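You operate a simulated robot arm through the tools that you are given. There is no shell and no other tool. Be economical: measure what you need, move in short steps, check, and stop when the job is done.

You run a simulated two-armed robot. Do the job below in one go: nothing can be reset, and whatever is moved stays where it is left.

Task
Take the door shim labelled "No. 2" from the island bench and leave it in the handled tray. Put the batch tin marked "No. 10" from the island bench on the test bench and the batch tin labelled "No. 8" on the sorting bench. Open the top drawer, take the brass sleeve and leave it inside tray and shut the drawer again. Put the steel ring on the rack shelf five. Put the green cup in the sink. Put the purple tin on the packing bench. Take the spare glass ring and leave it on the tasting table shelf. Take the blue cup and put it on the test bench. Put the insulator on the fitting bench away on the test bench shelf. Pull the shim drawer open. Do these in any order. Set down upright: door shim, batch tin, green cup, blue cup, insulator.

Only the result counts: the job must be done as asked and must still hold three seconds after the hand-in. Knocking over, shifting, dropping, spilling or breaking anything else fails it.

Robot
Two 7-joint arms with fingered hands on one trunk, on a base that drives. Base frame: it is fixed to the floor where the robot stands at the start and does not move with it; the origin is under the middle of the robot, x ahead of it, y to its left, z up. Units: m, rad, N and s.
The left shoulder is at the start at [0.021, 0.208, 1.198], the right one opposite. With the tool pointing down near the work surface each hand reaches from about 0.1 to 0.78 m from the robot's upright axis, wherever it stands, measured 20 degrees to its own side. Places, roughly: blue cup (8x8x8 cm) [-1.1, -1.8, 0.9]; brass sleeve (5x5x4 cm) [0.6, 0, 0.3]; green cup (8x8x8 cm) [1.3, -0.1, 0.8]; handled tray (28x17x11 cm) [0.8, -0.2, 0.8]; insulator (5x5x6 cm) [-1.9, 0.1, 0.9]; packing bench [4.3, 0.1, 0.8]; purple tin [2, 0.25, 0.25]; rack shelf five [1, -2, 1.5]; shim drawer [-1.8, -0.3, 0.7]; sink [3.8, -1.8, 0.7]; sorting bench [-0.4, -1.9, 0.8]; spare glass ring [2, -0.25, 0.75]; steel ring (8x8x4 cm) [1.2, -0.2, 0.8]; tasting table shelf [2.4, -1.9, 0.2]; test bench [-2, 1.9, 0.9]; test bench shelf [-2, 1.9, 0.2]; top drawer [4.1, 3.2, 0.6]; top drawer tray [4.2, 3.2, 0.6]. Payload 5 kg a hand.
The TCP of each hand is the grasp point between the finger pads, 0.048 m short of the fingertips. In the tool frame z runs along the fingers and y along their closing line. The gripper opens to 0.16 m. The gripper's body begins 0.056 m behind the TCP. The gripper is a hand of 4 fingers: y runs from the thumb to the fingers, the wrist lies at [-0.026, -0.142, -0.252] in the tool frame.
Orientation is that of the tool frame in the base frame, as a unit quaternion [w, x, y, z]. With the fingers straight down and the wrist toward the robot, the tool's x, y and z point along [0, 1, 0], [1, 0, 0] and [0, 0, -1] of the base frame.

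Tools
- The arms move only by the tool move_arm. It takes "left_moves", "right_moves" or both (then of equal length, played together; a hand with none holds still); each is a list of rows, each an object (a shift or turn left out is 0) with "travel": the shift along the tool's x, y, z in mm, a list of three; "delta_rot": the turn, a rotation vector about the tool's x, y, z in rad, a list of three. In form: [{"travel": [x, y, z], "delta_rot": [rx, ry, rz]}, ...]. A call has 1 to 20 rows; each row is the pose to reach, as a shift and turn from the pose commanded when the call began, along the tool's axes at that moment. A row lasts 0.2 s, in which the tool goes at most 0.05 m and 0.15 rad; a call with a longer step from one row to the next is refused whole. Where a pose cannot be reached the arm comes as near as it can. A force on the tool above 40 N (or 10 N above the force at the start of the call, whichever is more), or a blocked arm, ends the call early, and 0.2 s more pass. In this call time passes only in rows, and 0.2 s behind the last. The reply holds the time, the measured pose of the TCP, the force on the tool along the base axes, the opening and the grip force, in the units named above and with some noise, with the torque about the TCP (base axes, N m) and any sound that the robot's microphone picked up, and new pictures: "show" is both (left out), scene, wrist or none (wrist: the cameras of the hands that moved).
- Cameras (640 x 400 px; columns grow to the right, rows downward): "scene" is now at [0.0985, -0.0118, 1.3873]; the picture's right is [-0.13, -0.99, -0.00], its down [-0.56, 0.07, -0.83] and it looks along [0.82, -0.10, -0.56] (base axes); focal length 252 px, centre (320, 200). "left" rides on the left gripper at [-0.087, -0.133, -0.189] in its tool frame; the picture's right is [-0.83, -0.26, 0.49], its down [0.51, -0.71, 0.49] and it looks along [0.22, 0.66, 0.72] (tool axes); focal length 238 px, centre (320, 200). "right" rides on the right gripper at [0.087, -0.133, -0.189] in its tool frame; the picture's right is [-0.83, 0.26, -0.49], its down [-0.51, -0.71, 0.49] and it looks along [-0.22, 0.66, 0.72] (tool axes); focal length 238 px, centre (320, 200). There is no depth. A picture from a camera that has moved, and an enlarged one, comes with that camera's place and axes in the base frame and with its lens.
- raise_lower(by): slides the trunk up (or, below 0, down) by that many m; the arms and the scene camera ride with it, the base frame stays. It gives what a move gives, with no picture.
- drive_base(legs): drives the robot by 1 to 6 legs, each [ahead, left, turn to the left] in m, m and rad, along the robot's own axes; the way and the turn of a leg run together, so that a leg with both is an arc; at most 1.5 m and 3.142 rad a leg. The arms and the cameras ride along, it lands a little off, and it stops where it bumps. It gives what a move gives, and a new picture of the scene camera.
- curl_fingers(index, middle, ring, thumb_bend, thumb_turn, hand): sets how far each is bent, from 0 (flat) to 1 (curled in); at 0.3 the hand is open as for a grip, at 0.7 the pads meet at the TCP. One left out holds its place. A second passes; each finger stops where it meets its share of the squeeze, and holds until it gets a number again. It is the only way to open and close the hand. It gives what a move gives, with no picture; readings hold the bend of each and the force on the fingers (four entries, about 0 where the hand has none), thumb and palm. thumb_turn goes from beside the hand (0) to across from the fingers (1), as for a grip.
- head_to(pan, tilt): turns the head with the scene camera to pan (to the left, within 1.501 rad either way) and tilt (down, from -0.506 to 1.204), counted from straight ahead of the robot. It gives what a move gives, and a new picture of the scene camera.
- enlarge(camera, box): a new picture of the part [left, top, right, bottom] of that camera's present view, enlarged. It takes no simulated time.
- hand_in(): hands the job in; it is judged then, once.

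Work in short steps. Places have to be worked out from the pictures, the camera data and where the tool is seen: move nearer, look again, correct. Check each grasp and each placing, and mend what went wrong. You have 556 turns and 360 pictures in all, those below and enlarged ones among them. Open the grippers and draw the arms clear of the work before you hand the job in, unless the task says otherwise; then end with one line.

The tools are called as a command line: name --argument value ..., lists and objects as JSON in quotes. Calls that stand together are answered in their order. move_arm: Moves the arms, as the interface text tells. Its arguments: {"type":"object","properties":{"left_moves":{"type":"array"},"right_moves":{"type":"array"},"show":{"type":"string","enum":["both","scene","wrist","none"]}},"required":[]} The other tools are called the same way: raise_lower (by) slides the trunk up or down; curl_fingers (index, middle, ring, thumb_bend, thumb_turn, hand) moves the fingers one by one; drive_base (legs) drives the base; head_to (pan, tilt) turns the head that bears the scene camera; enlarge (camera, box) takes an enlarged picture of a part of a camera's view; hand_in () hands the job in.

At the start:

```text
time_s: 0.0
left_ee_pos: [0.7134, 0.1641, 1.1489]
left_tool_rot: [0.0, 0.707, 0.707, 0.0]
left_ft_force: [0.5, -0.6, -0.4]
left_ft_torque: [-0.04, 0.01, -0.02]
left_opening: 0.1597
left_grasp_force: 0.0
left_shape: jaw
left_bend: [0.3, 0.3, 0.3, 0.3, 0.98]
left_finger forces: [0.0, 0.0, 0.0, 0.0, 0.0, 0.1]
right_ee_pos: [0.6782, -0.5092, 1.0726]
right_tool_rot: [0.0, 0.707, 0.707, 0.0]
right_ft_force: [0.9, 0.9, -0.7]
right_ft_torque: [-0.01, 0.0, 0.0]
right_opening: 0.1594
right_grasp_force: 0.1
right_shape: jaw
right_bend: [0.3, 0.3, 0.3, 0.3, 0.98]
right_finger forces: [0.0, 0.1, 0.0, 0.0, 0.0, 0.1]
trunk travel left (down, up): [-0.2, 0.49]
robot x, y, heading: [-0.0007, -0.0001, -0.004]
head pan, tilt: [-0.127, 0.597]
```

scene: 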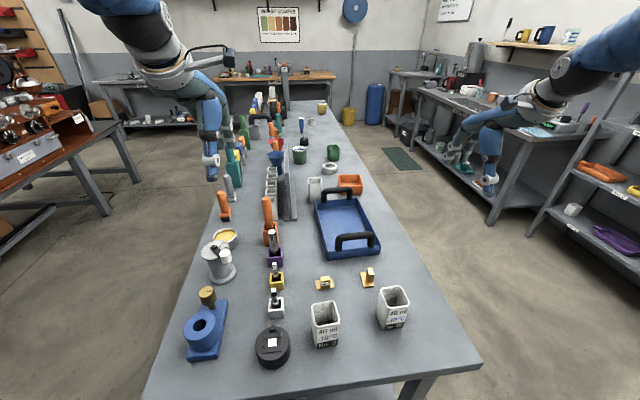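
right: 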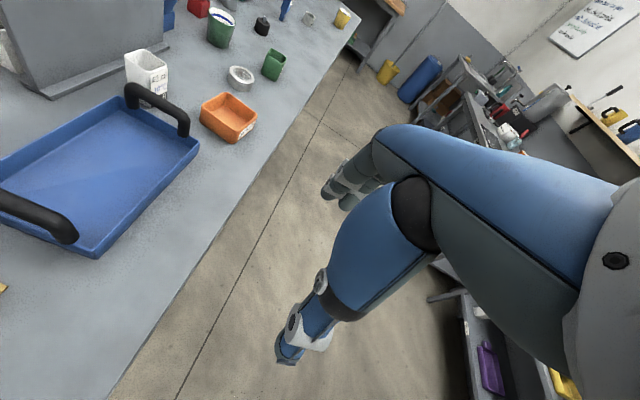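
left: 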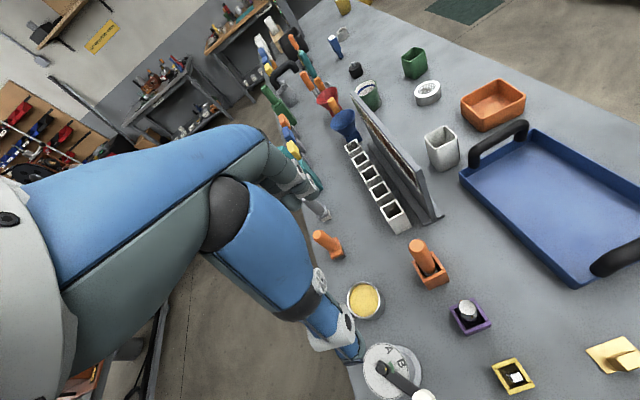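

The scene shows the island bench ahead with two batch tins, two shims, the handled tray and more. I enlarge the near part to read the labels.

enlarge --camera "scene" --box '[180, 240, 440, 400]'

enlarge --camera "scene" --box '[200, 80, 400, 205]'

```text
2.46 times, centred on (310, 320) of scene
camera zoom: at [0.0985, -0.0118, 1.3873], right [-0.13, -0.99, 0.0], down [-0.56, 0.07, -0.83], along [0.82, -0.1, -0.56], focal length 622 px, centre (345, -95)
```

zoom: 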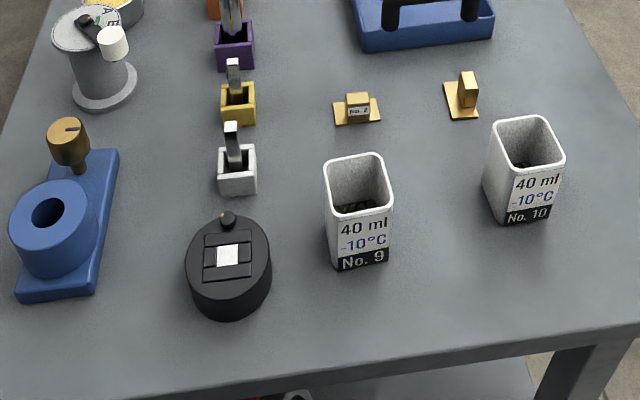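

```text
3.20 times, centred on (300, 142) of scene
camera zoom: at [0.0985, -0.0118, 1.3873], right [-0.13, -0.99, 0.0], down [-0.56, 0.07, -0.83], along [0.82, -0.1, -0.56], focal length 808 px, centre (384, 384)
```

zoom: 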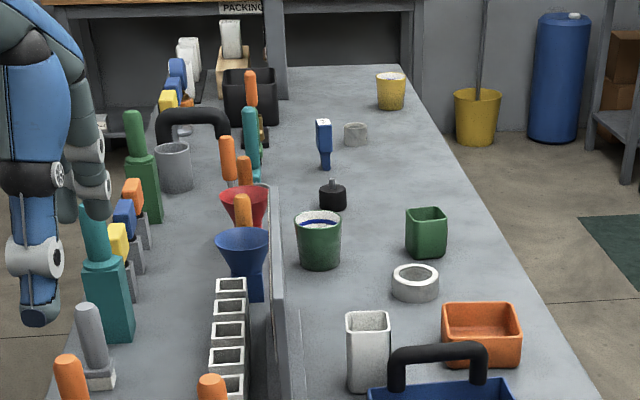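

The tins at the near edge are No. 9 and No. 10, the third tin by the tray is probably No. 8. I raise the trunk to triangulate and take fresh enlarged views.

raise_lower --by 0.25

head_to --pan 0.0 --tilt 0.9

enlarge --camera "scene" --box '[200, 80, 456, 240]'

enlarge --camera "scene" --box '[200, 200, 456, 360]'

```text
time_s: 2.6
left_ee_pos: [0.7146, 0.1645, 1.3974]
left_tool_rot: [-0.001, 0.707, 0.707, -0.001]
left_ft_force: [-0.2, 0.1, -0.2]
left_ft_torque: [-0.03, -0.02, -0.01]
left_opening: 0.1599
left_grasp_force: 0.0
left_shape: jaw
left_bend: [0.3, 0.3, 0.3, 0.3, 0.98]
left_finger forces: [0.1, 0.1, 0.0, 0.0, 0.0, 0.0]
right_ee_pos: [0.6794, -0.5098, 1.3231]
right_tool_rot: [0.0, 0.707, 0.707, 0.0]
right_ft_force: [0.2, 0.5, 0.1]
right_ft_torque: [0.03, 0.02, 0.03]
right_opening: 0.1599
right_grasp_force: 0.1
right_shape: jaw
right_bend: [0.3, 0.3, 0.3, 0.3, 0.98]
right_finger forces: [0.0, 0.0, 0.0, 0.0, 0.0, 0.1]
trunk travel left (down, up): [-0.45, 0.24]
robot x, y, heading: [-0.0011, 0.0002, -0.004]
head pan, tilt: [-0.127, 0.597]
```

```text
time_s: 3.4
left_ee_pos: [0.7141, 0.164, 1.3987]
left_tool_rot: [0.0, 0.707, 0.707, 0.0]
left_ft_force: [1.1, 0.0, 0.7]
left_ft_torque: [-0.01, 0.01, 0.03]
left_opening: 0.1594
left_grasp_force: 0.1
left_shape: jaw
left_bend: [0.3, 0.3, 0.3, 0.3, 0.98]
left_finger forces: [0.0, 0.1, 0.1, 0.0, 0.0, 0.1]
right_ee_pos: [0.6783, -0.5097, 1.3237]
right_tool_rot: [0.0, 0.706, 0.708, -0.001]
right_ft_force: [-0.1, -0.8, -0.4]
right_ft_torque: [-0.02, 0.0, 0.04]
right_opening: 0.1597
right_grasp_force: 0.1
right_shape: jaw
right_bend: [0.3, 0.3, 0.3, 0.3, 0.98]
right_finger forces: [0.1, 0.0, 0.0, 0.0, 0.0, 0.0]
trunk travel left (down, up): [-0.45, 0.24]
robot x, y, heading: [0.0025, -0.0008, 0.001]
head pan, tilt: [0.0, 0.901]
camera scene: at [0.0864, -0.0006, 1.6123], right [0.0, -1.0, 0.0], down [-0.78, 0.0, -0.62], along [0.62, 0.0, -0.78], focal length 252 px, centre (320, 200)
```

scene: 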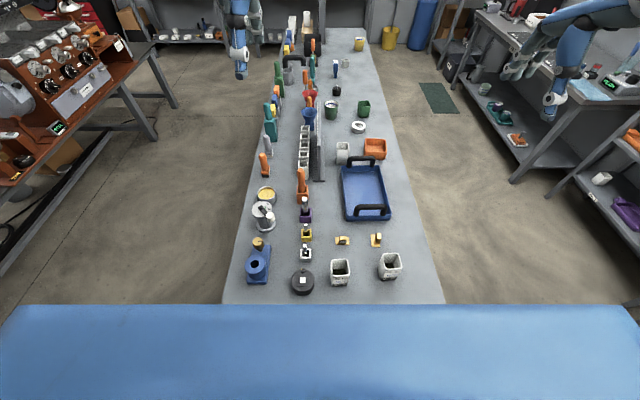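

```text
2.50 times, centred on (328, 160) of scene
camera zoom: at [0.0864, -0.0006, 1.6123], right [0.0, -1.0, 0.0], down [-0.78, 0.0, -0.62], along [0.62, 0.0, -0.78], focal length 631 px, centre (300, 300)
```

zoom: 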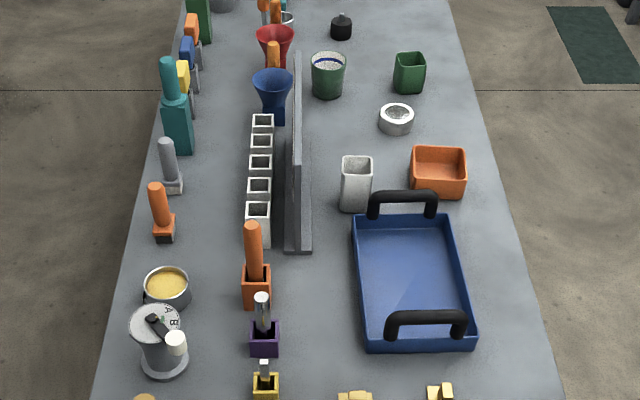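

```text
2.50 times, centred on (328, 280) of scene
camera zoom: at [0.0864, -0.0006, 1.6123], right [0.0, -1.0, 0.0], down [-0.78, 0.0, -0.62], along [0.62, 0.0, -0.78], focal length 631 px, centre (300, 0)
```

zoom: 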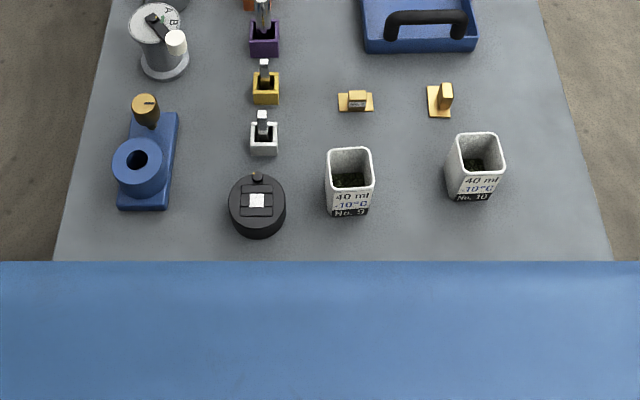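

The bench top comes out near z = 0.75, left shim near (0.556, −0.087), tin 10 near (0.445, −0.245). I lower the trunk again and zoom on the shims' labels before moving the right hand over.

raise_lower --by -0.25

enlarge --camera "scene" --box '[310, 160, 438, 240]'

```text
time_s: 6.0
left_ee_pos: [0.7125, 0.1634, 1.1497]
left_tool_rot: [0.0, 0.708, 0.707, 0.0]
left_ft_force: [-0.2, 0.5, 0.1]
left_ft_torque: [0.01, -0.02, -0.05]
left_opening: 0.1597
left_grasp_force: 0.1
left_shape: jaw
left_bend: [0.3, 0.3, 0.3, 0.3, 0.98]
left_finger forces: [0.0, 0.0, 0.1, 0.1, 0.0, 0.1]
right_ee_pos: [0.6795, -0.5093, 1.0737]
right_tool_rot: [0.0, 0.707, 0.707, 0.0]
right_ft_force: [-0.7, -0.5, -0.2]
right_ft_torque: [0.01, 0.0, 0.0]
right_opening: 0.1598
right_grasp_force: 0.0
right_shape: jaw
right_bend: [0.3, 0.3, 0.3, 0.3, 0.98]
right_finger forces: [0.0, 0.0, 0.0, 0.0, 0.0, 0.0]
trunk travel left (down, up): [-0.2, 0.49]
robot x, y, heading: [0.0006, 0.0009, -0.001]
head pan, tilt: [0.0, 0.901]
```

```text
5.00 times, centred on (374, 200) of scene
camera zoom: at [0.0861, -0.0005, 1.3625], right [0.0, -1.0, 0.0], down [-0.78, 0.0, -0.62], along [0.62, 0.0, -0.78], focal length 1262 px, centre (50, 200)
```

zoom: 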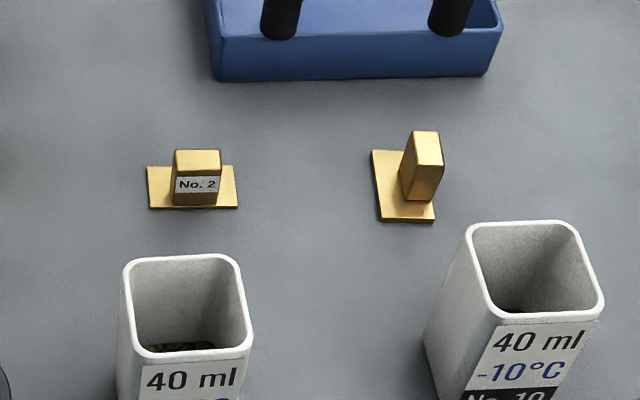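

The left shim is No. 2; triangulation puts the bench top at about z = 0.80 and its tab near (0.54, −0.083). I move the right hand above it and the left hand aside.

move_arm --right_moves '[{"travel": [43, -14, 7]}, {"travel": [85, -28, 15]}, {"travel": [128, -42, 22]}, {"travel": [170, -56, 30]}, {"travel": [213, -70, 37]}, {"travel": [256, -84, 44]}, {"travel": [298, -98, 52]}, {"travel": [341, -112, 59]}, {"travel": [383, -126, 66]}, {"travel": [426, -140, 74]}]' --left_moves '[{"travel": [15, 0, 0]}, {"travel": [30, 0, 0]}, {"travel": [45, 0, 0]}, {"travel": [60, 0, 0]}, {"travel": [75, 0, 0]}, {"travel": [90, 0, 0]}, {"travel": [105, 0, 0]}, {"travel": [120, 0, 0]}, {"travel": [135, 0, 0]}, {"travel": [150, 0, 0]}]'

```text
time_s: 8.2
left_ee_pos: [0.7137, 0.3167, 1.1478]
left_tool_rot: [0.0, 0.707, 0.707, -0.001]
left_ft_force: [-0.2, 2.2, 0.6]
left_ft_torque: [-0.21, -0.06, -0.01]
left_opening: 0.1596
left_grasp_force: 0.1
left_shape: jaw
left_bend: [0.3, 0.3, 0.3, 0.3, 0.98]
left_finger forces: [0.0, 0.0, 0.0, 0.0, 0.0, 0.0]
right_ee_pos: [0.5406, -0.0809, 0.9978]
right_tool_rot: [0.001, 0.707, 0.707, 0.0]
right_ft_force: [0.0, 1.9, 0.4]
right_ft_torque: [-0.16, -0.01, 0.0]
right_opening: 0.1595
right_grasp_force: 0.0
right_shape: jaw
right_bend: [0.3, 0.3, 0.3, 0.3, 0.97]
right_finger forces: [0.0, 0.0, 0.0, 0.0, 0.0, 0.0]
trunk travel left (down, up): [-0.2, 0.49]
robot x, y, heading: [0.0024, -0.0044, 0.002]
head pan, tilt: [0.0, 0.901]
camera scene: at [0.0857, 0.0023, 1.3623], right [0.0, -1.0, 0.0], down [-0.78, 0.0, -0.62], along [0.62, 0.0, -0.78], focal length 252 px, centre (320, 200)
camera right: at [0.4078, 0.008, 1.1876], right [0.26, -0.83, 0.49], down [-0.71, -0.51, -0.49], along [0.66, -0.22, -0.72], focal length 238 px, centre (320, 200)
camera left: at [0.5811, 0.2307, 1.3365], right [-0.26, -0.84, -0.48], down [-0.71, 0.5, -0.49], along [0.66, 0.22, -0.72], focal length 238 px, centre (320, 200)
```

scene: 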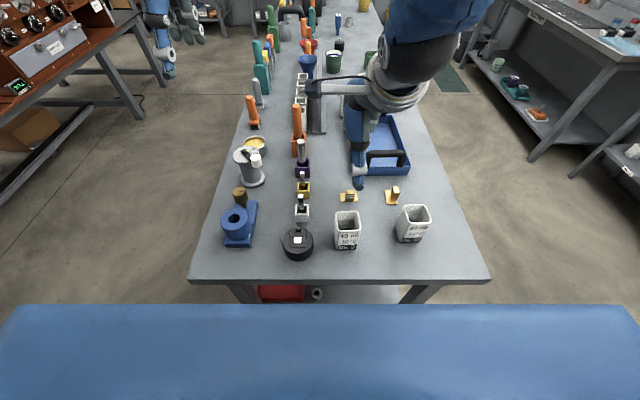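
right: 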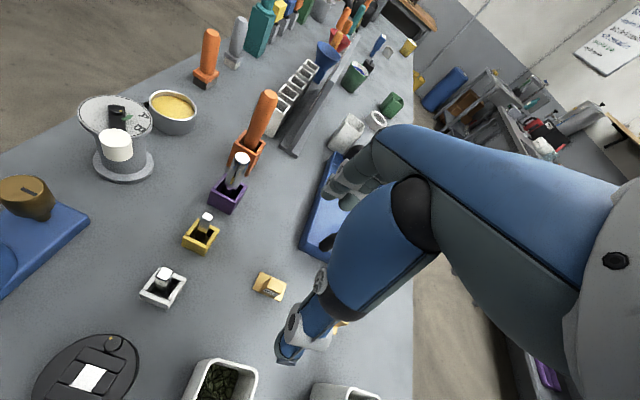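
left: 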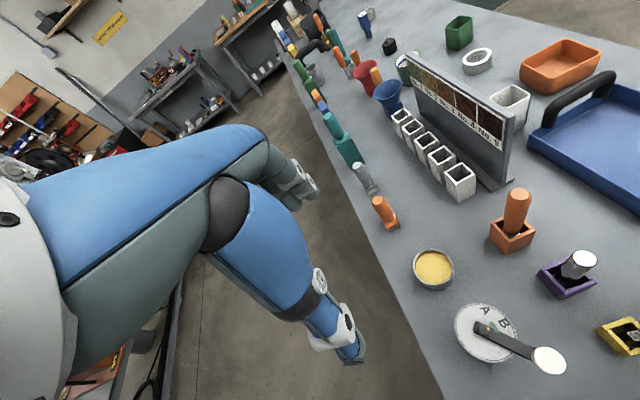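

The right hand is above the shim; the wrist view puts the tab near (0.535, −0.078), slightly off. I descend part of the way with a small correction and look again.

move_arm --right_moves '[{"travel": [1, -2, 45]}, {"travel": [3, -4, 85]}]' --show "wrist"

enlarge --camera "scene" --box '[270, 110, 430, 270]'

```text
time_s: 8.8
left_ee_pos: [0.7106, 0.3141, 1.1519]
left_tool_rot: [0.0, 0.707, 0.708, 0.001]
left_ft_force: [-1.4, 0.5, 1.4]
left_ft_torque: [0.08, -0.12, 0.06]
left_opening: 0.1596
left_grasp_force: 0.1
left_shape: jaw
left_bend: [0.3, 0.3, 0.3, 0.3, 0.98]
left_finger forces: [0.0, 0.0, 0.0, 0.0, 0.1, 0.1]
right_ee_pos: [0.5373, -0.08, 0.9192]
right_tool_rot: [0.004, 0.707, 0.707, 0.005]
right_ft_force: [-7.3, 3.3, 35.5]
right_ft_torque: [-1.67, -3.33, 0.0]
right_opening: 0.16
right_grasp_force: 0.1
right_shape: jaw
right_bend: [0.3, 0.3, 0.3, 0.3, 0.97]
right_finger forces: [0.1, 0.1, 28.7, 0.0, 0.0, 0.0]
trunk travel left (down, up): [-0.2, 0.49]
robot x, y, heading: [0.0008, -0.002, 0.0]
head pan, tilt: [0.0, 0.901]
camera right: at [0.4023, 0.0085, 1.1086], right [0.25, -0.84, 0.49], down [-0.7, -0.51, -0.5], along [0.67, -0.22, -0.71], focal length 238 px, centre (320, 200)
```

right: 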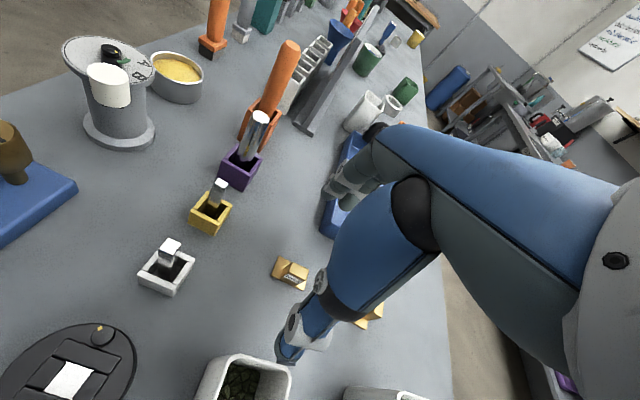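

```text
2.50 times, centred on (350, 190) of scene
camera zoom: at [0.082, 0.0001, 1.3632], right [0.0, -1.0, 0.0], down [-0.78, 0.0, -0.62], along [0.62, 0.0, -0.78], focal length 631 px, centre (245, 225)
```

zoom: 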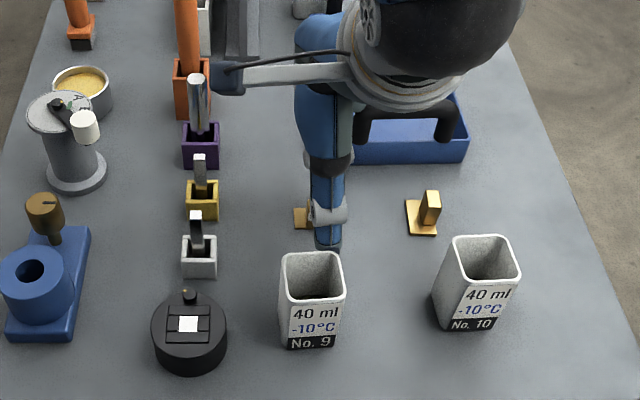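

The ring finger pressed on the tray's near handle (28 N). I lift off and pre-close the fingers so the hand fits between tray and tin.

move_arm --right_moves '[{"travel": [0, 0, -40]}]' --show "none"

curl_fingers --hand "right" --index 0.5 --middle 0.5 --ring 0.5 --thumb_bend 0.5

enlarge --camera "scene" --box '[270, 110, 430, 270]'

enlarge --camera "right" --box '[160, 100, 480, 400]'

```text
time_s: 9.2
left_ee_pos: [0.7138, 0.3154, 1.1507]
left_tool_rot: [0.001, 0.707, 0.707, 0.0]
left_ft_force: [-1.3, -1.3, 0.9]
left_ft_torque: [0.05, -0.15, 0.06]
left_opening: 0.1595
left_grasp_force: 0.1
left_shape: jaw
left_bend: [0.3, 0.3, 0.3, 0.3, 0.98]
left_finger forces: [0.1, 0.0, 0.0, 0.0, 0.0, 0.0]
right_ee_pos: [0.534, -0.0801, 0.9546]
right_tool_rot: [-0.001, 0.707, 0.707, -0.003]
right_ft_force: [-1.2, 0.7, 0.0]
right_ft_torque: [0.05, -0.2, -0.05]
right_opening: 0.1597
right_grasp_force: 0.2
right_shape: jaw
right_bend: [0.3, 0.3, 0.3, 0.3, 0.97]
right_finger forces: [0.0, 0.0, 0.1, 0.0, 0.0, 0.0]
trunk travel left (down, up): [-0.2, 0.49]
robot x, y, heading: [0.0036, 0.0005, 0.002]
head pan, tilt: [0.0, 0.901]
```

```text
time_s: 10.2
left_ee_pos: [0.7152, 0.3145, 1.1475]
left_tool_rot: [0.0, 0.707, 0.707, 0.0]
left_ft_force: [0.4, -0.9, 0.5]
left_ft_torque: [0.06, 0.0, 0.02]
left_opening: 0.1595
left_grasp_force: 0.1
left_shape: jaw
left_bend: [0.3, 0.3, 0.3, 0.3, 0.98]
left_finger forces: [0.0, 0.0, 0.0, 0.0, 0.0, 0.0]
right_ee_pos: [0.5363, -0.0806, 0.9569]
right_tool_rot: [0.0, 0.707, 0.707, 0.0]
right_ft_force: [1.0, 0.1, -0.8]
right_ft_torque: [-0.02, -0.03, -0.01]
right_opening: 0.0919
right_grasp_force: 0.1
right_shape: fingers
right_bend: [0.5, 0.5, 0.5, 0.5, 0.97]
right_finger forces: [0.0, 0.0, 0.0, 0.0, 0.0, 0.0]
trunk travel left (down, up): [-0.2, 0.49]
robot x, y, heading: [0.0002, -0.0013, -0.004]
head pan, tilt: [0.0, 0.901]
```

```text
2.50 times, centred on (350, 190) of scene
camera zoom: at [0.0861, -0.0002, 1.3623], right [0.0, -1.0, 0.0], down [-0.78, 0.0, -0.62], along [0.62, 0.0, -0.78], focal length 631 px, centre (245, 225)
```

zoom: 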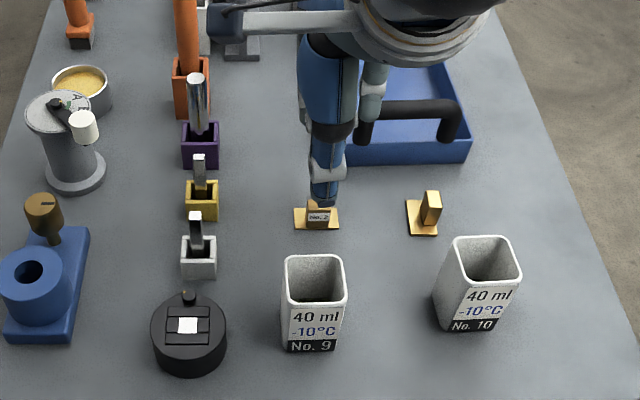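

```text
1.33 times, centred on (320, 250) of right
camera zoom: at [0.4046, 0.0082, 1.1453], right [0.26, -0.83, 0.49], down [-0.71, -0.51, -0.49], along [0.66, -0.22, -0.72], focal length 318 px, centre (320, 133)
```

zoom: 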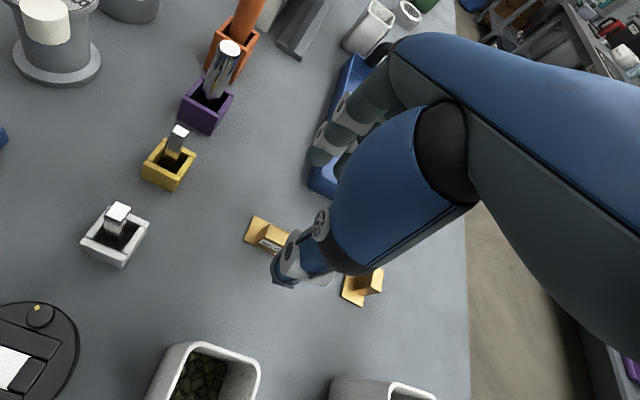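

Opening is now 0.092 and the hand clears the tray handle. I descend to about z = 0.865 in steps.

move_arm --right_moves '[{"travel": [0, 2, 40]}, {"travel": [0, 3, 70]}, {"travel": [0, 3, 90]}]' --show "wrist"

enlarge --camera "scene" --box '[290, 150, 418, 230]'

```text
time_s: 11.0
left_ee_pos: [0.7153, 0.3148, 1.1487]
left_tool_rot: [0.0, 0.707, 0.707, -0.001]
left_ft_force: [0.1, 0.7, -1.1]
left_ft_torque: [0.01, 0.03, 0.0]
left_opening: 0.1597
left_grasp_force: 0.0
left_shape: jaw
left_bend: [0.3, 0.3, 0.3, 0.3, 0.98]
left_finger forces: [0.0, 0.0, 0.0, 0.0, 0.1, 0.1]
right_ee_pos: [0.5377, -0.0789, 0.8635]
right_tool_rot: [0.0, 0.707, 0.707, 0.0]
right_ft_force: [-0.9, 0.1, 0.0]
right_ft_torque: [0.0, 0.03, -0.06]
right_opening: 0.0918
right_grasp_force: 1.2
right_shape: fingers
right_bend: [0.5, 0.5, 0.5, 0.5, 0.97]
right_finger forces: [0.1, 0.1, 1.6, 0.1, 0.0, 0.1]
trunk travel left (down, up): [-0.2, 0.49]
robot x, y, heading: [-0.0, -0.0034, -0.001]
head pan, tilt: [0.0, 0.901]
camera right: at [0.4064, 0.0082, 1.054], right [0.26, -0.83, 0.49], down [-0.71, -0.51, -0.49], along [0.65, -0.22, -0.72], focal length 238 px, centre (320, 200)
```

right: 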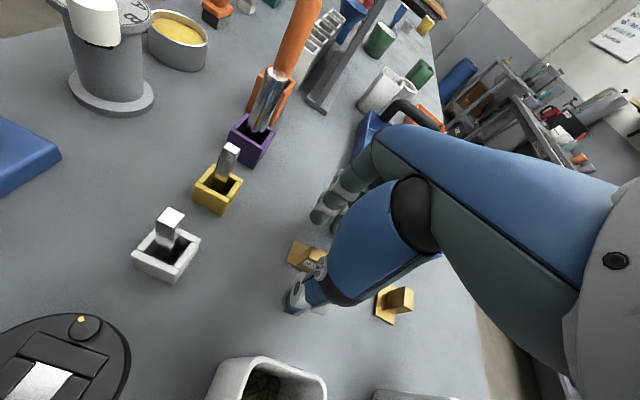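

```text
5.00 times, centred on (354, 190) of scene
camera zoom: at [0.0866, 0.0, 1.3622], right [0.0, -1.0, 0.0], down [-0.78, 0.0, -0.62], along [0.62, 0.0, -0.78], focal length 1262 px, centre (150, 250)
```

zoom: 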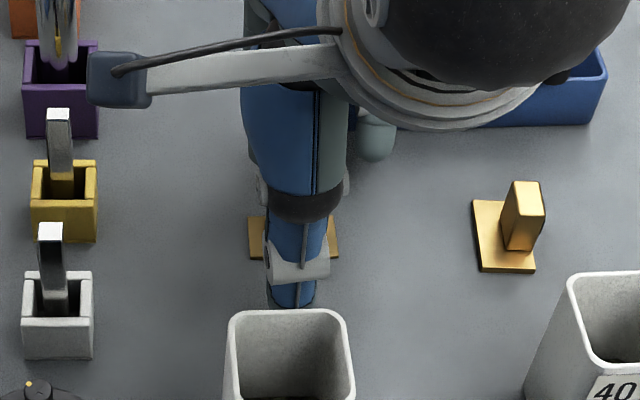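

Tips are near the plate, with only a slight touch on the ring finger. I go down 6 mm more and close.

move_arm --right_moves '[{"travel": [-2, -2, 7]}]' --show "none"

curl_fingers --hand "right" --index 0.8 --middle 0.8 --ring 0.8 --thumb_bend 0.8

enlarge --camera "right" --box '[220, 150, 420, 340]'

```text
time_s: 11.4
left_ee_pos: [0.7157, 0.3143, 1.1489]
left_tool_rot: [0.0, 0.707, 0.707, 0.0]
left_ft_force: [0.1, 0.0, -1.0]
left_ft_torque: [0.02, 0.04, 0.01]
left_opening: 0.1599
left_grasp_force: 0.2
left_shape: jaw
left_bend: [0.3, 0.3, 0.3, 0.3, 0.98]
left_finger forces: [0.0, 0.0, 0.1, 0.1, 0.1, 0.1]
right_ee_pos: [0.5369, -0.0818, 0.8569]
right_tool_rot: [0.001, 0.707, 0.707, 0.001]
right_ft_force: [-1.1, -0.7, 0.5]
right_ft_torque: [0.01, -0.01, -0.02]
right_opening: 0.0917
right_grasp_force: 0.5
right_shape: fingers
right_bend: [0.5, 0.5, 0.5, 0.5, 0.97]
right_finger forces: [0.1, 0.1, 1.1, 0.0, 0.0, 0.0]
trunk travel left (down, up): [-0.2, 0.49]
robot x, y, heading: [-0.0024, 0.0028, -0.004]
head pan, tilt: [0.0, 0.901]
```

```text
time_s: 12.4
left_ee_pos: [0.7152, 0.3133, 1.1478]
left_tool_rot: [0.0, 0.707, 0.707, 0.0]
left_ft_force: [0.6, 0.1, 0.6]
left_ft_torque: [0.0, -0.03, 0.0]
left_opening: 0.1595
left_grasp_force: 0.1
left_shape: jaw
left_bend: [0.3, 0.3, 0.3, 0.3, 0.98]
left_finger forces: [0.0, 0.2, 0.1, 0.1, 0.0, 0.1]
right_ee_pos: [0.5351, -0.082, 0.8586]
right_tool_rot: [-0.001, 0.707, 0.707, 0.0]
right_ft_force: [0.2, -1.3, 5.3]
right_ft_torque: [0.04, -0.16, -0.05]
right_opening: 0.0206
right_grasp_force: 18.0
right_shape: fingers
right_bend: [0.6, 0.8, 0.8, 0.74, 0.96]
right_finger forces: [17.5, 0.0, 0.0, 0.0, 18.4, 0.0]
trunk travel left (down, up): [-0.2, 0.49]
robot x, y, heading: [0.001, -0.0013, -0.001]
head pan, tilt: [0.0, 0.901]
```

```text
2.11 times, centred on (320, 245) of right
camera zoom: at [0.4035, 0.0057, 1.0481], right [0.26, -0.83, 0.49], down [-0.71, -0.51, -0.49], along [0.66, -0.22, -0.72], focal length 502 px, centre (320, 105)
```

zoom: 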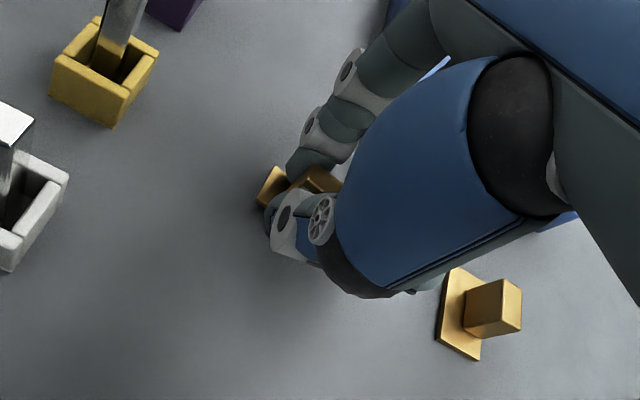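

Index and thumb pinch the tab with 18 N. I lift straight up and check.

move_arm --right_moves '[{"travel": [0, -2, -40]}, {"travel": [0, -4, -80]}, {"travel": [0, -6, -120]}, {"travel": [0, -6, -160]}]' --show "wrist"

```text
time_s: 13.4
left_ee_pos: [0.7131, 0.3138, 1.1495]
left_tool_rot: [-0.001, 0.707, 0.707, 0.0]
left_ft_force: [-1.3, -0.4, -0.1]
left_ft_torque: [-0.01, -0.05, 0.0]
left_opening: 0.1596
left_grasp_force: 0.1
left_shape: jaw
left_bend: [0.3, 0.3, 0.3, 0.3, 0.98]
left_finger forces: [0.1, 0.0, 0.0, 0.0, 0.0, 0.1]
right_ee_pos: [0.5272, -0.0828, 1.0163]
right_tool_rot: [-0.001, 0.707, 0.708, -0.001]
right_ft_force: [-1.0, 0.1, -1.4]
right_ft_torque: [0.04, -0.1, -0.02]
right_opening: 0.0211
right_grasp_force: 17.4
right_shape: fingers
right_bend: [0.59, 0.8, 0.8, 0.74, 0.97]
right_finger forces: [17.9, 0.0, 0.0, 0.1, 17.7, 0.0]
trunk travel left (down, up): [-0.2, 0.49]
robot x, y, heading: [-0.0021, 0.0026, 0.0]
head pan, tilt: [0.0, 0.901]
camera right: at [0.3951, 0.0058, 1.2056], right [0.26, -0.83, 0.49], down [-0.71, -0.51, -0.49], along [0.65, -0.22, -0.72], focal length 238 px, centre (320, 200)
```

right: 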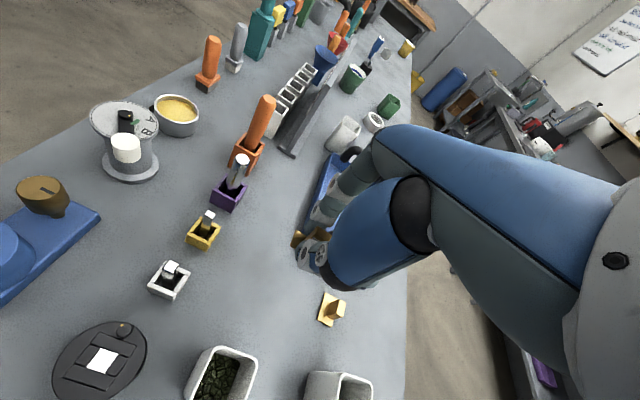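

The shim hangs level in the fingers. I move over the tray while yawing the hand 90° so wrist and thumb clear the tray's handles.

move_arm --right_moves '[{"travel": [-10, 23, -2], "delta_rot": [0, 0, -0.143]}, {"travel": [-20, 46, -4], "delta_rot": [0, 0, -0.286]}, {"travel": [-30, 69, -6], "delta_rot": [0, 0, -0.428]}, {"travel": [-40, 92, -8], "delta_rot": [0, 0, -0.571]}, {"travel": [-50, 115, -10], "delta_rot": [0, 0, -0.714]}, {"travel": [-60, 138, -10], "delta_rot": [0, 0, -0.857]}, {"travel": [-70, 161, -10], "delta_rot": [0, 0, -1.0]}, {"travel": [-80, 184, -10], "delta_rot": [0, 0, -1.142]}, {"travel": [-90, 207, -10], "delta_rot": [0, 0, -1.285]}, {"travel": [-100, 230, -10], "delta_rot": [0, 0, -1.428]}, {"travel": [-107, 253, -10], "delta_rot": [0, 0, -1.571]}]'

```text
time_s: 15.8
left_ee_pos: [0.7161, 0.3137, 1.147]
left_tool_rot: [0.0, 0.707, 0.707, -0.001]
left_ft_force: [0.3, 0.3, -0.4]
left_ft_torque: [-0.01, 0.09, -0.02]
left_opening: 0.1596
left_grasp_force: 0.0
left_shape: jaw
left_bend: [0.3, 0.3, 0.3, 0.3, 0.98]
left_finger forces: [0.0, 0.0, 0.1, 0.0, 0.1, 0.0]
right_ee_pos: [0.7836, -0.1921, 1.0252]
right_tool_rot: [-0.001, -0.001, 1.0, 0.0]
right_ft_force: [0.4, -0.9, -0.6]
right_ft_torque: [0.02, 0.08, 0.01]
right_opening: 0.0205
right_grasp_force: 17.4
right_shape: fingers
right_bend: [0.59, 0.8, 0.8, 0.74, 0.97]
right_finger forces: [17.7, 0.0, 0.1, 0.0, 17.4, 0.0]
trunk travel left (down, up): [-0.2, 0.49]
robot x, y, heading: [0.0011, 0.0006, 0.003]
head pan, tilt: [0.0, 0.901]
camera scene: at [0.0879, 0.0001, 1.3621], right [0.0, -1.0, 0.0], down [-0.78, 0.0, -0.62], along [0.62, 0.0, -0.78], focal length 252 px, centre (320, 200)
camera right: at [0.6982, -0.3231, 1.2159], right [0.83, 0.26, 0.48], down [0.51, -0.71, -0.49], along [0.21, 0.66, -0.72], focal length 238 px, centre (320, 200)
```

scene: 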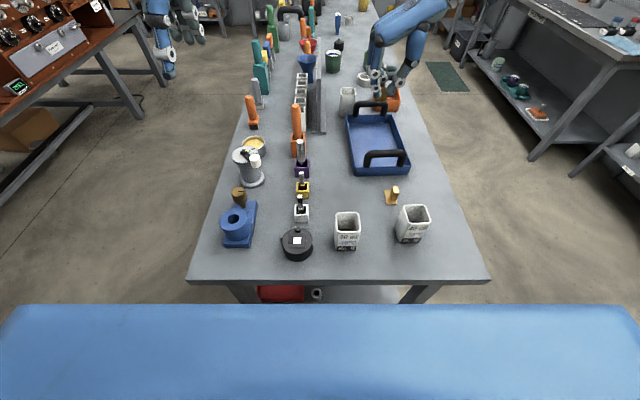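
right: 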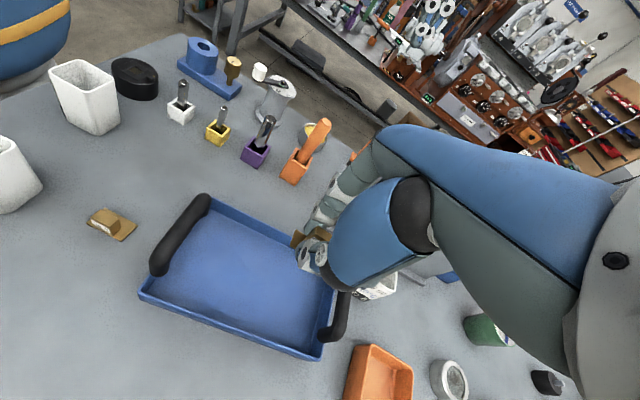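

The shim is over the tray centre. I lower it to about 5 mm above the tray floor.

move_arm --right_moves '[{"travel": [0, 0, 40]}, {"travel": [0, 0, 80]}, {"travel": [0, 0, 120]}, {"travel": [0, 0, 145]}, {"travel": [0, 0, 154]}]' --show "wrist"

```text
time_s: 17.0
left_ee_pos: [0.7147, 0.3143, 1.1488]
left_tool_rot: [0.001, 0.707, 0.707, 0.0]
left_ft_force: [0.2, 0.8, 0.0]
left_ft_torque: [-0.02, 0.0, 0.01]
left_opening: 0.1596
left_grasp_force: 0.0
left_shape: jaw
left_bend: [0.3, 0.3, 0.3, 0.3, 0.98]
left_finger forces: [0.0, 0.0, 0.0, 0.1, 0.0, 0.1]
right_ee_pos: [0.783, -0.1911, 0.8719]
right_tool_rot: [0.0, 0.0, 1.0, 0.0]
right_ft_force: [-0.3, -0.6, 0.2]
right_ft_torque: [0.01, 0.01, 0.02]
right_opening: 0.0204
right_grasp_force: 17.6
right_shape: fingers
right_bend: [0.59, 0.8, 0.8, 0.74, 0.97]
right_finger forces: [17.7, 0.0, 0.0, 0.0, 17.6, 0.0]
trunk travel left (down, up): [-0.2, 0.49]
robot x, y, heading: [-0.0018, -0.003, -0.002]
head pan, tilt: [0.0, 0.901]
camera right: at [0.6965, -0.3218, 1.0631], right [0.83, 0.26, 0.49], down [0.51, -0.71, -0.49], along [0.22, 0.66, -0.72], focal length 238 px, centre (320, 200)
```

right: 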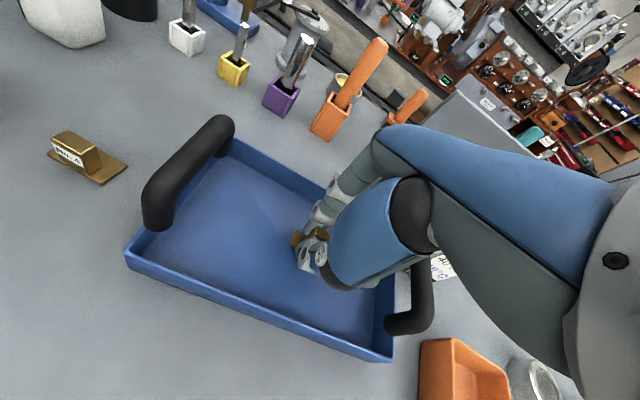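

Almost down. I lower in small steps until contact is felt.

move_arm --right_moves '[{"travel": [0, 0, 4]}, {"travel": [0, 0, 7]}, {"travel": [0, 0, 10]}]' --show "none"

```text
time_s: 17.8
left_ee_pos: [0.7146, 0.3144, 1.1491]
left_tool_rot: [0.0, 0.707, 0.707, 0.001]
left_ft_force: [-0.3, -1.0, 0.2]
left_ft_torque: [-0.01, 0.0, -0.02]
left_opening: 0.1597
left_grasp_force: 0.1
left_shape: jaw
left_bend: [0.3, 0.3, 0.3, 0.3, 0.98]
left_finger forces: [0.0, 0.0, 0.1, 0.0, 0.0, 0.1]
right_ee_pos: [0.783, -0.189, 0.8636]
right_tool_rot: [0.0, 0.0, 1.0, 0.0]
right_ft_force: [0.3, -1.3, 1.7]
right_ft_torque: [0.0, 0.03, 0.01]
right_opening: 0.0205
right_grasp_force: 18.0
right_shape: fingers
right_bend: [0.59, 0.8, 0.8, 0.74, 0.97]
right_finger forces: [17.2, 0.0, 0.0, 0.0, 18.4, 0.1]
trunk travel left (down, up): [-0.2, 0.49]
robot x, y, heading: [0.0026, 0.0014, -0.003]
head pan, tilt: [0.0, 0.901]
```

Light contact at z = 0.864. I release by opening to 0.5 and rise.

curl_fingers --hand "right" --index 0.5 --middle 0.5 --ring 0.5 --thumb_bend 0.55

move_arm --right_moves '[{"travel": [0, 0, -40]}, {"travel": [0, 0, -80]}, {"travel": [0, 0, -120]}, {"travel": [0, 0, -150]}]' --show "wrist"

```text
time_s: 18.8
left_ee_pos: [0.7156, 0.3143, 1.1491]
left_tool_rot: [0.0, 0.706, 0.708, 0.0]
left_ft_force: [0.0, -0.6, 0.0]
left_ft_torque: [0.0, 0.0, 0.01]
left_opening: 0.1596
left_grasp_force: 0.1
left_shape: jaw
left_bend: [0.3, 0.3, 0.3, 0.3, 0.98]
left_finger forces: [0.0, 0.1, 0.1, 0.0, 0.1, 0.1]
right_ee_pos: [0.7826, -0.1898, 0.8643]
right_tool_rot: [0.0, 0.0, 1.0, 0.0]
right_ft_force: [0.1, 0.5, 0.1]
right_ft_torque: [-0.01, 0.0, -0.03]
right_opening: 0.0808
right_grasp_force: 0.1
right_shape: fingers
right_bend: [0.5, 0.5, 0.5, 0.55, 0.97]
right_finger forces: [0.1, 0.1, 0.0, 0.0, 0.0, 0.1]
trunk travel left (down, up): [-0.2, 0.49]
robot x, y, heading: [-0.0014, -0.0015, 0.0]
head pan, tilt: [0.0, 0.901]
```

```text
time_s: 19.8
left_ee_pos: [0.7147, 0.3136, 1.1484]
left_tool_rot: [0.0, 0.708, 0.706, 0.0]
left_ft_force: [-0.1, 0.4, -0.1]
left_ft_torque: [0.02, -0.03, 0.0]
left_opening: 0.1597
left_grasp_force: 0.0
left_shape: jaw
left_bend: [0.3, 0.3, 0.3, 0.3, 0.98]
left_finger forces: [0.1, 0.1, 0.0, 0.0, 0.0, 0.0]
right_ee_pos: [0.7828, -0.1921, 1.0131]
right_tool_rot: [0.0, 0.001, 1.0, 0.0]
right_ft_force: [-0.1, 0.4, -1.2]
right_ft_torque: [-0.03, -0.08, 0.0]
right_opening: 0.0812
right_grasp_force: 0.0
right_shape: fingers
right_bend: [0.5, 0.5, 0.5, 0.55, 0.97]
right_finger forces: [0.0, 0.1, 0.1, 0.0, 0.0, 0.0]
trunk travel left (down, up): [-0.2, 0.49]
robot x, y, heading: [-0.0018, 0.0003, -0.001]
head pan, tilt: [0.0, 0.901]
camera right: at [0.6965, -0.3222, 1.2036], right [0.83, 0.26, 0.49], down [0.51, -0.71, -0.49], along [0.22, 0.66, -0.72], focal length 238 px, centre (320, 200)
```

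right: 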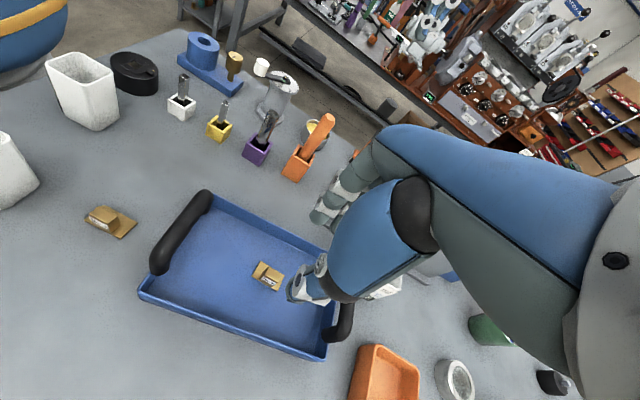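

The shim stands in the tray. A label is visible on the far tin; I zoom on it in the right camera.

enlarge --camera "right" --box '[340, 260, 420, 310]'

enlarge --camera "scene" --box '[300, 20, 400, 120]'

```text
8.00 times, centred on (380, 285) of right
camera zoom: at [0.6965, -0.3222, 1.2036], right [0.83, 0.26, 0.49], down [0.51, -0.71, -0.49], along [0.22, 0.66, -0.72], focal length 1907 px, centre (-160, -480)
```

zoom: 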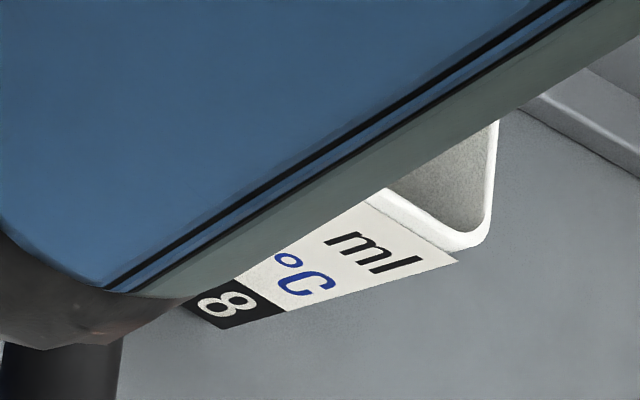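

```text
4.00 times, centred on (350, 70) of scene
camera zoom: at [0.0858, -0.0002, 1.3623], right [0.0, -1.0, 0.0], down [-0.78, 0.0, -0.62], along [0.62, 0.0, -0.78], focal length 1010 px, centre (200, 720)
```

zoom: 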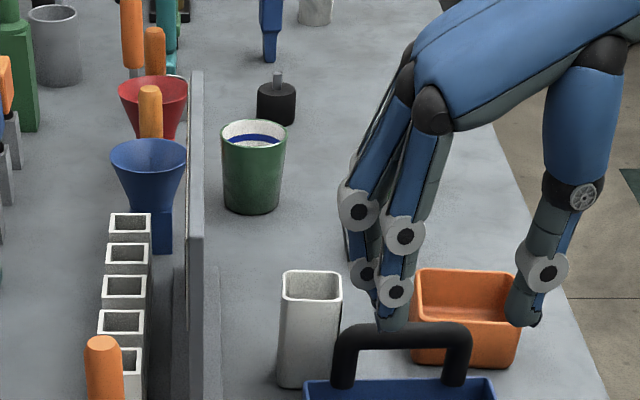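

The far tin is No. 8. Next, tin No. 10 at about (0.417, −0.222): I swing the right hand back to the standard yaw above it.

move_arm --right_moves '[{"travel": [33, -3, 0], "delta_rot": [0, 0, 0.143]}, {"travel": [66, -6, 0], "delta_rot": [0, 0, 0.286]}, {"travel": [99, -9, 0], "delta_rot": [0, 0, 0.428]}, {"travel": [132, -11, 0], "delta_rot": [0, 0, 0.571]}, {"travel": [165, -14, 0], "delta_rot": [0, 0, 0.714]}, {"travel": [199, -17, 0], "delta_rot": [0, 0, 0.857]}, {"travel": [232, -20, 0], "delta_rot": [0, 0, 1.0]}, {"travel": [265, -22, 0], "delta_rot": [0, 0, 1.142]}, {"travel": [298, -25, 0], "delta_rot": [0, 0, 1.285]}, {"travel": [331, -28, 0], "delta_rot": [0, 0, 1.428]}, {"travel": [365, -30, 0], "delta_rot": [0, 0, 1.571]}]' --show "wrist"

curl_fingers --hand "right" --index 0.45 --middle 0.45 --ring 0.45 --thumb_bend 0.42

enlarge --camera "scene" --box '[320, 140, 480, 290]'

```text
time_s: 22.2
left_ee_pos: [0.7156, 0.3125, 1.1473]
left_tool_rot: [0.0, 0.707, 0.708, 0.0]
left_ft_force: [-0.3, -1.5, -1.4]
left_ft_torque: [0.04, 0.0, 0.0]
left_opening: 0.1595
left_grasp_force: 0.1
left_shape: jaw
left_bend: [0.3, 0.3, 0.3, 0.3, 0.98]
left_finger forces: [0.1, 0.0, 0.0, 0.0, 0.0, 0.1]
right_ee_pos: [0.4833, -0.2094, 1.0203]
right_tool_rot: [0.0, 0.704, 0.711, -0.004]
right_ft_force: [-0.3, -0.9, -0.4]
right_ft_torque: [0.13, 0.09, -0.06]
right_opening: 0.0812
right_grasp_force: 0.1
right_shape: fingers
right_bend: [0.5, 0.5, 0.5, 0.55, 0.97]
right_finger forces: [0.0, 0.0, 0.0, 0.2, 0.0, 0.1]
right hand out of reach, approached as far as the arm can: row 10, 11
trunk travel left (down, up): [-0.2, 0.49]
robot x, y, heading: [-0.0032, 0.0025, -0.001]
head pan, tilt: [0.0, 0.901]
camera right: at [0.3509, -0.1218, 1.2094], right [0.27, -0.83, 0.49], down [-0.71, -0.52, -0.48], along [0.65, -0.22, -0.73], focal length 238 px, centre (320, 200)
```

right: 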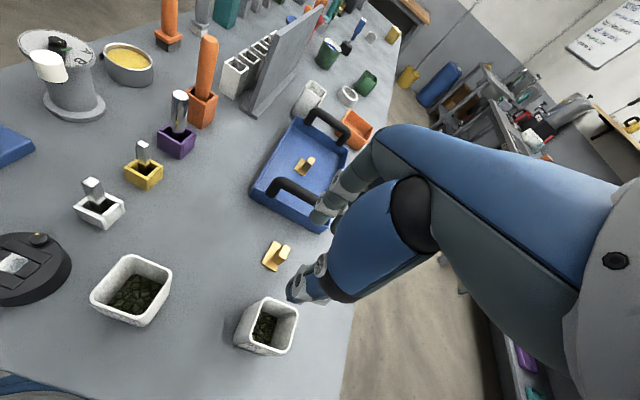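

```text
time_s: 23.2
left_ee_pos: [0.7144, 0.3139, 1.1483]
left_tool_rot: [0.0, 0.707, 0.707, 0.001]
left_ft_force: [0.3, -0.4, -0.7]
left_ft_torque: [0.04, 0.03, -0.01]
left_opening: 0.1597
left_grasp_force: 0.1
left_shape: jaw
left_bend: [0.3, 0.3, 0.3, 0.3, 0.98]
left_finger forces: [0.0, 0.0, 0.0, 0.0, 0.0, 0.0]
right_ee_pos: [0.482, -0.2101, 1.0189]
right_tool_rot: [-0.002, 0.707, 0.708, -0.002]
right_ft_force: [0.3, 0.3, 0.2]
right_ft_torque: [0.03, 0.01, -0.04]
right_opening: 0.1169
right_grasp_force: 0.0
right_shape: fingers
right_bend: [0.45, 0.45, 0.45, 0.42, 0.97]
right_finger forces: [0.0, 0.0, 0.1, 0.0, 0.1, 0.0]
trunk travel left (down, up): [-0.2, 0.49]
robot x, y, heading: [0.0014, 0.0009, -0.003]
head pan, tilt: [0.0, 0.901]
```

```text
2.67 times, centred on (400, 215) of scene
camera zoom: at [0.0862, -0.0003, 1.3623], right [0.0, -1.0, 0.0], down [-0.78, 0.0, -0.62], along [0.62, 0.0, -0.78], focal length 673 px, centre (107, 160)
```

zoom: 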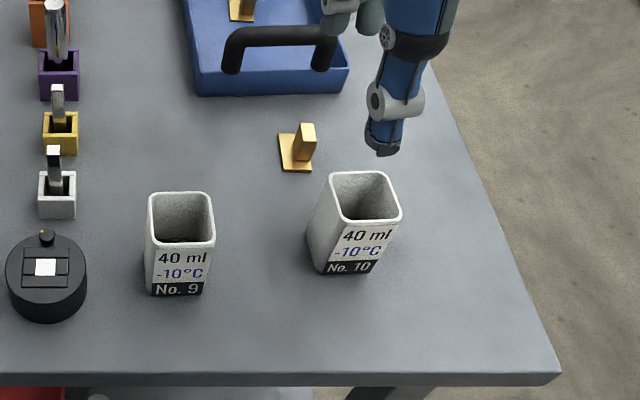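

The hand cannot get that near the trunk, so I back the robot off by 0.18 m.

drive_base --legs '[[-0.18, 0, 0]]'

enlarge --camera "right" --box '[160, 100, 480, 300]'

```text
time_s: 24.7
left_ee_pos: [0.5321, 0.312, 1.1495]
left_tool_rot: [0.0, 0.708, 0.706, 0.0]
left_ft_force: [-1.2, 0.1, 1.0]
left_ft_torque: [0.0, -0.13, 0.02]
left_opening: 0.1597
left_grasp_force: 0.1
left_shape: jaw
left_bend: [0.3, 0.3, 0.3, 0.3, 0.98]
left_finger forces: [0.0, 0.0, 0.0, 0.1, 0.0, 0.0]
right_ee_pos: [0.299, -0.2101, 1.0197]
right_tool_rot: [-0.001, 0.708, 0.706, -0.002]
right_ft_force: [-0.8, -0.8, 0.9]
right_ft_torque: [0.0, -0.12, -0.04]
right_opening: 0.1167
right_grasp_force: 0.0
right_shape: fingers
right_bend: [0.45, 0.45, 0.45, 0.42, 0.97]
right_finger forces: [0.0, 0.0, 0.0, 0.0, 0.0, 0.0]
trunk travel left (down, up): [-0.2, 0.49]
robot x, y, heading: [-0.1809, -0.0002, -0.007]
head pan, tilt: [0.0, 0.901]
camera scene: at [-0.0977, -0.0002, 1.3624], right [0.0, -1.0, 0.0], down [-0.78, 0.0, -0.62], along [0.62, 0.0, -0.78], focal length 252 px, centre (320, 200)
```

scene: 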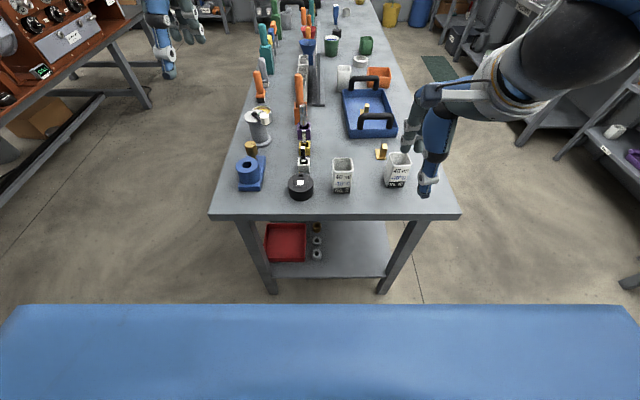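

```text
2.00 times, centred on (320, 200) of right
camera zoom: at [0.1675, -0.1214, 1.211], right [0.26, -0.83, 0.49], down [-0.71, -0.5, -0.49], along [0.65, -0.22, -0.73], focal length 477 px, centre (320, 200)
```

zoom: 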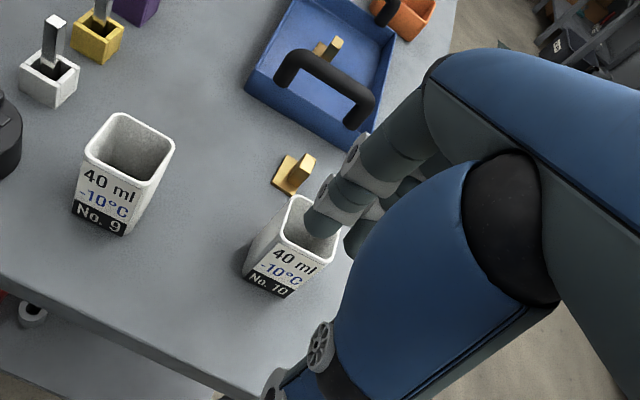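

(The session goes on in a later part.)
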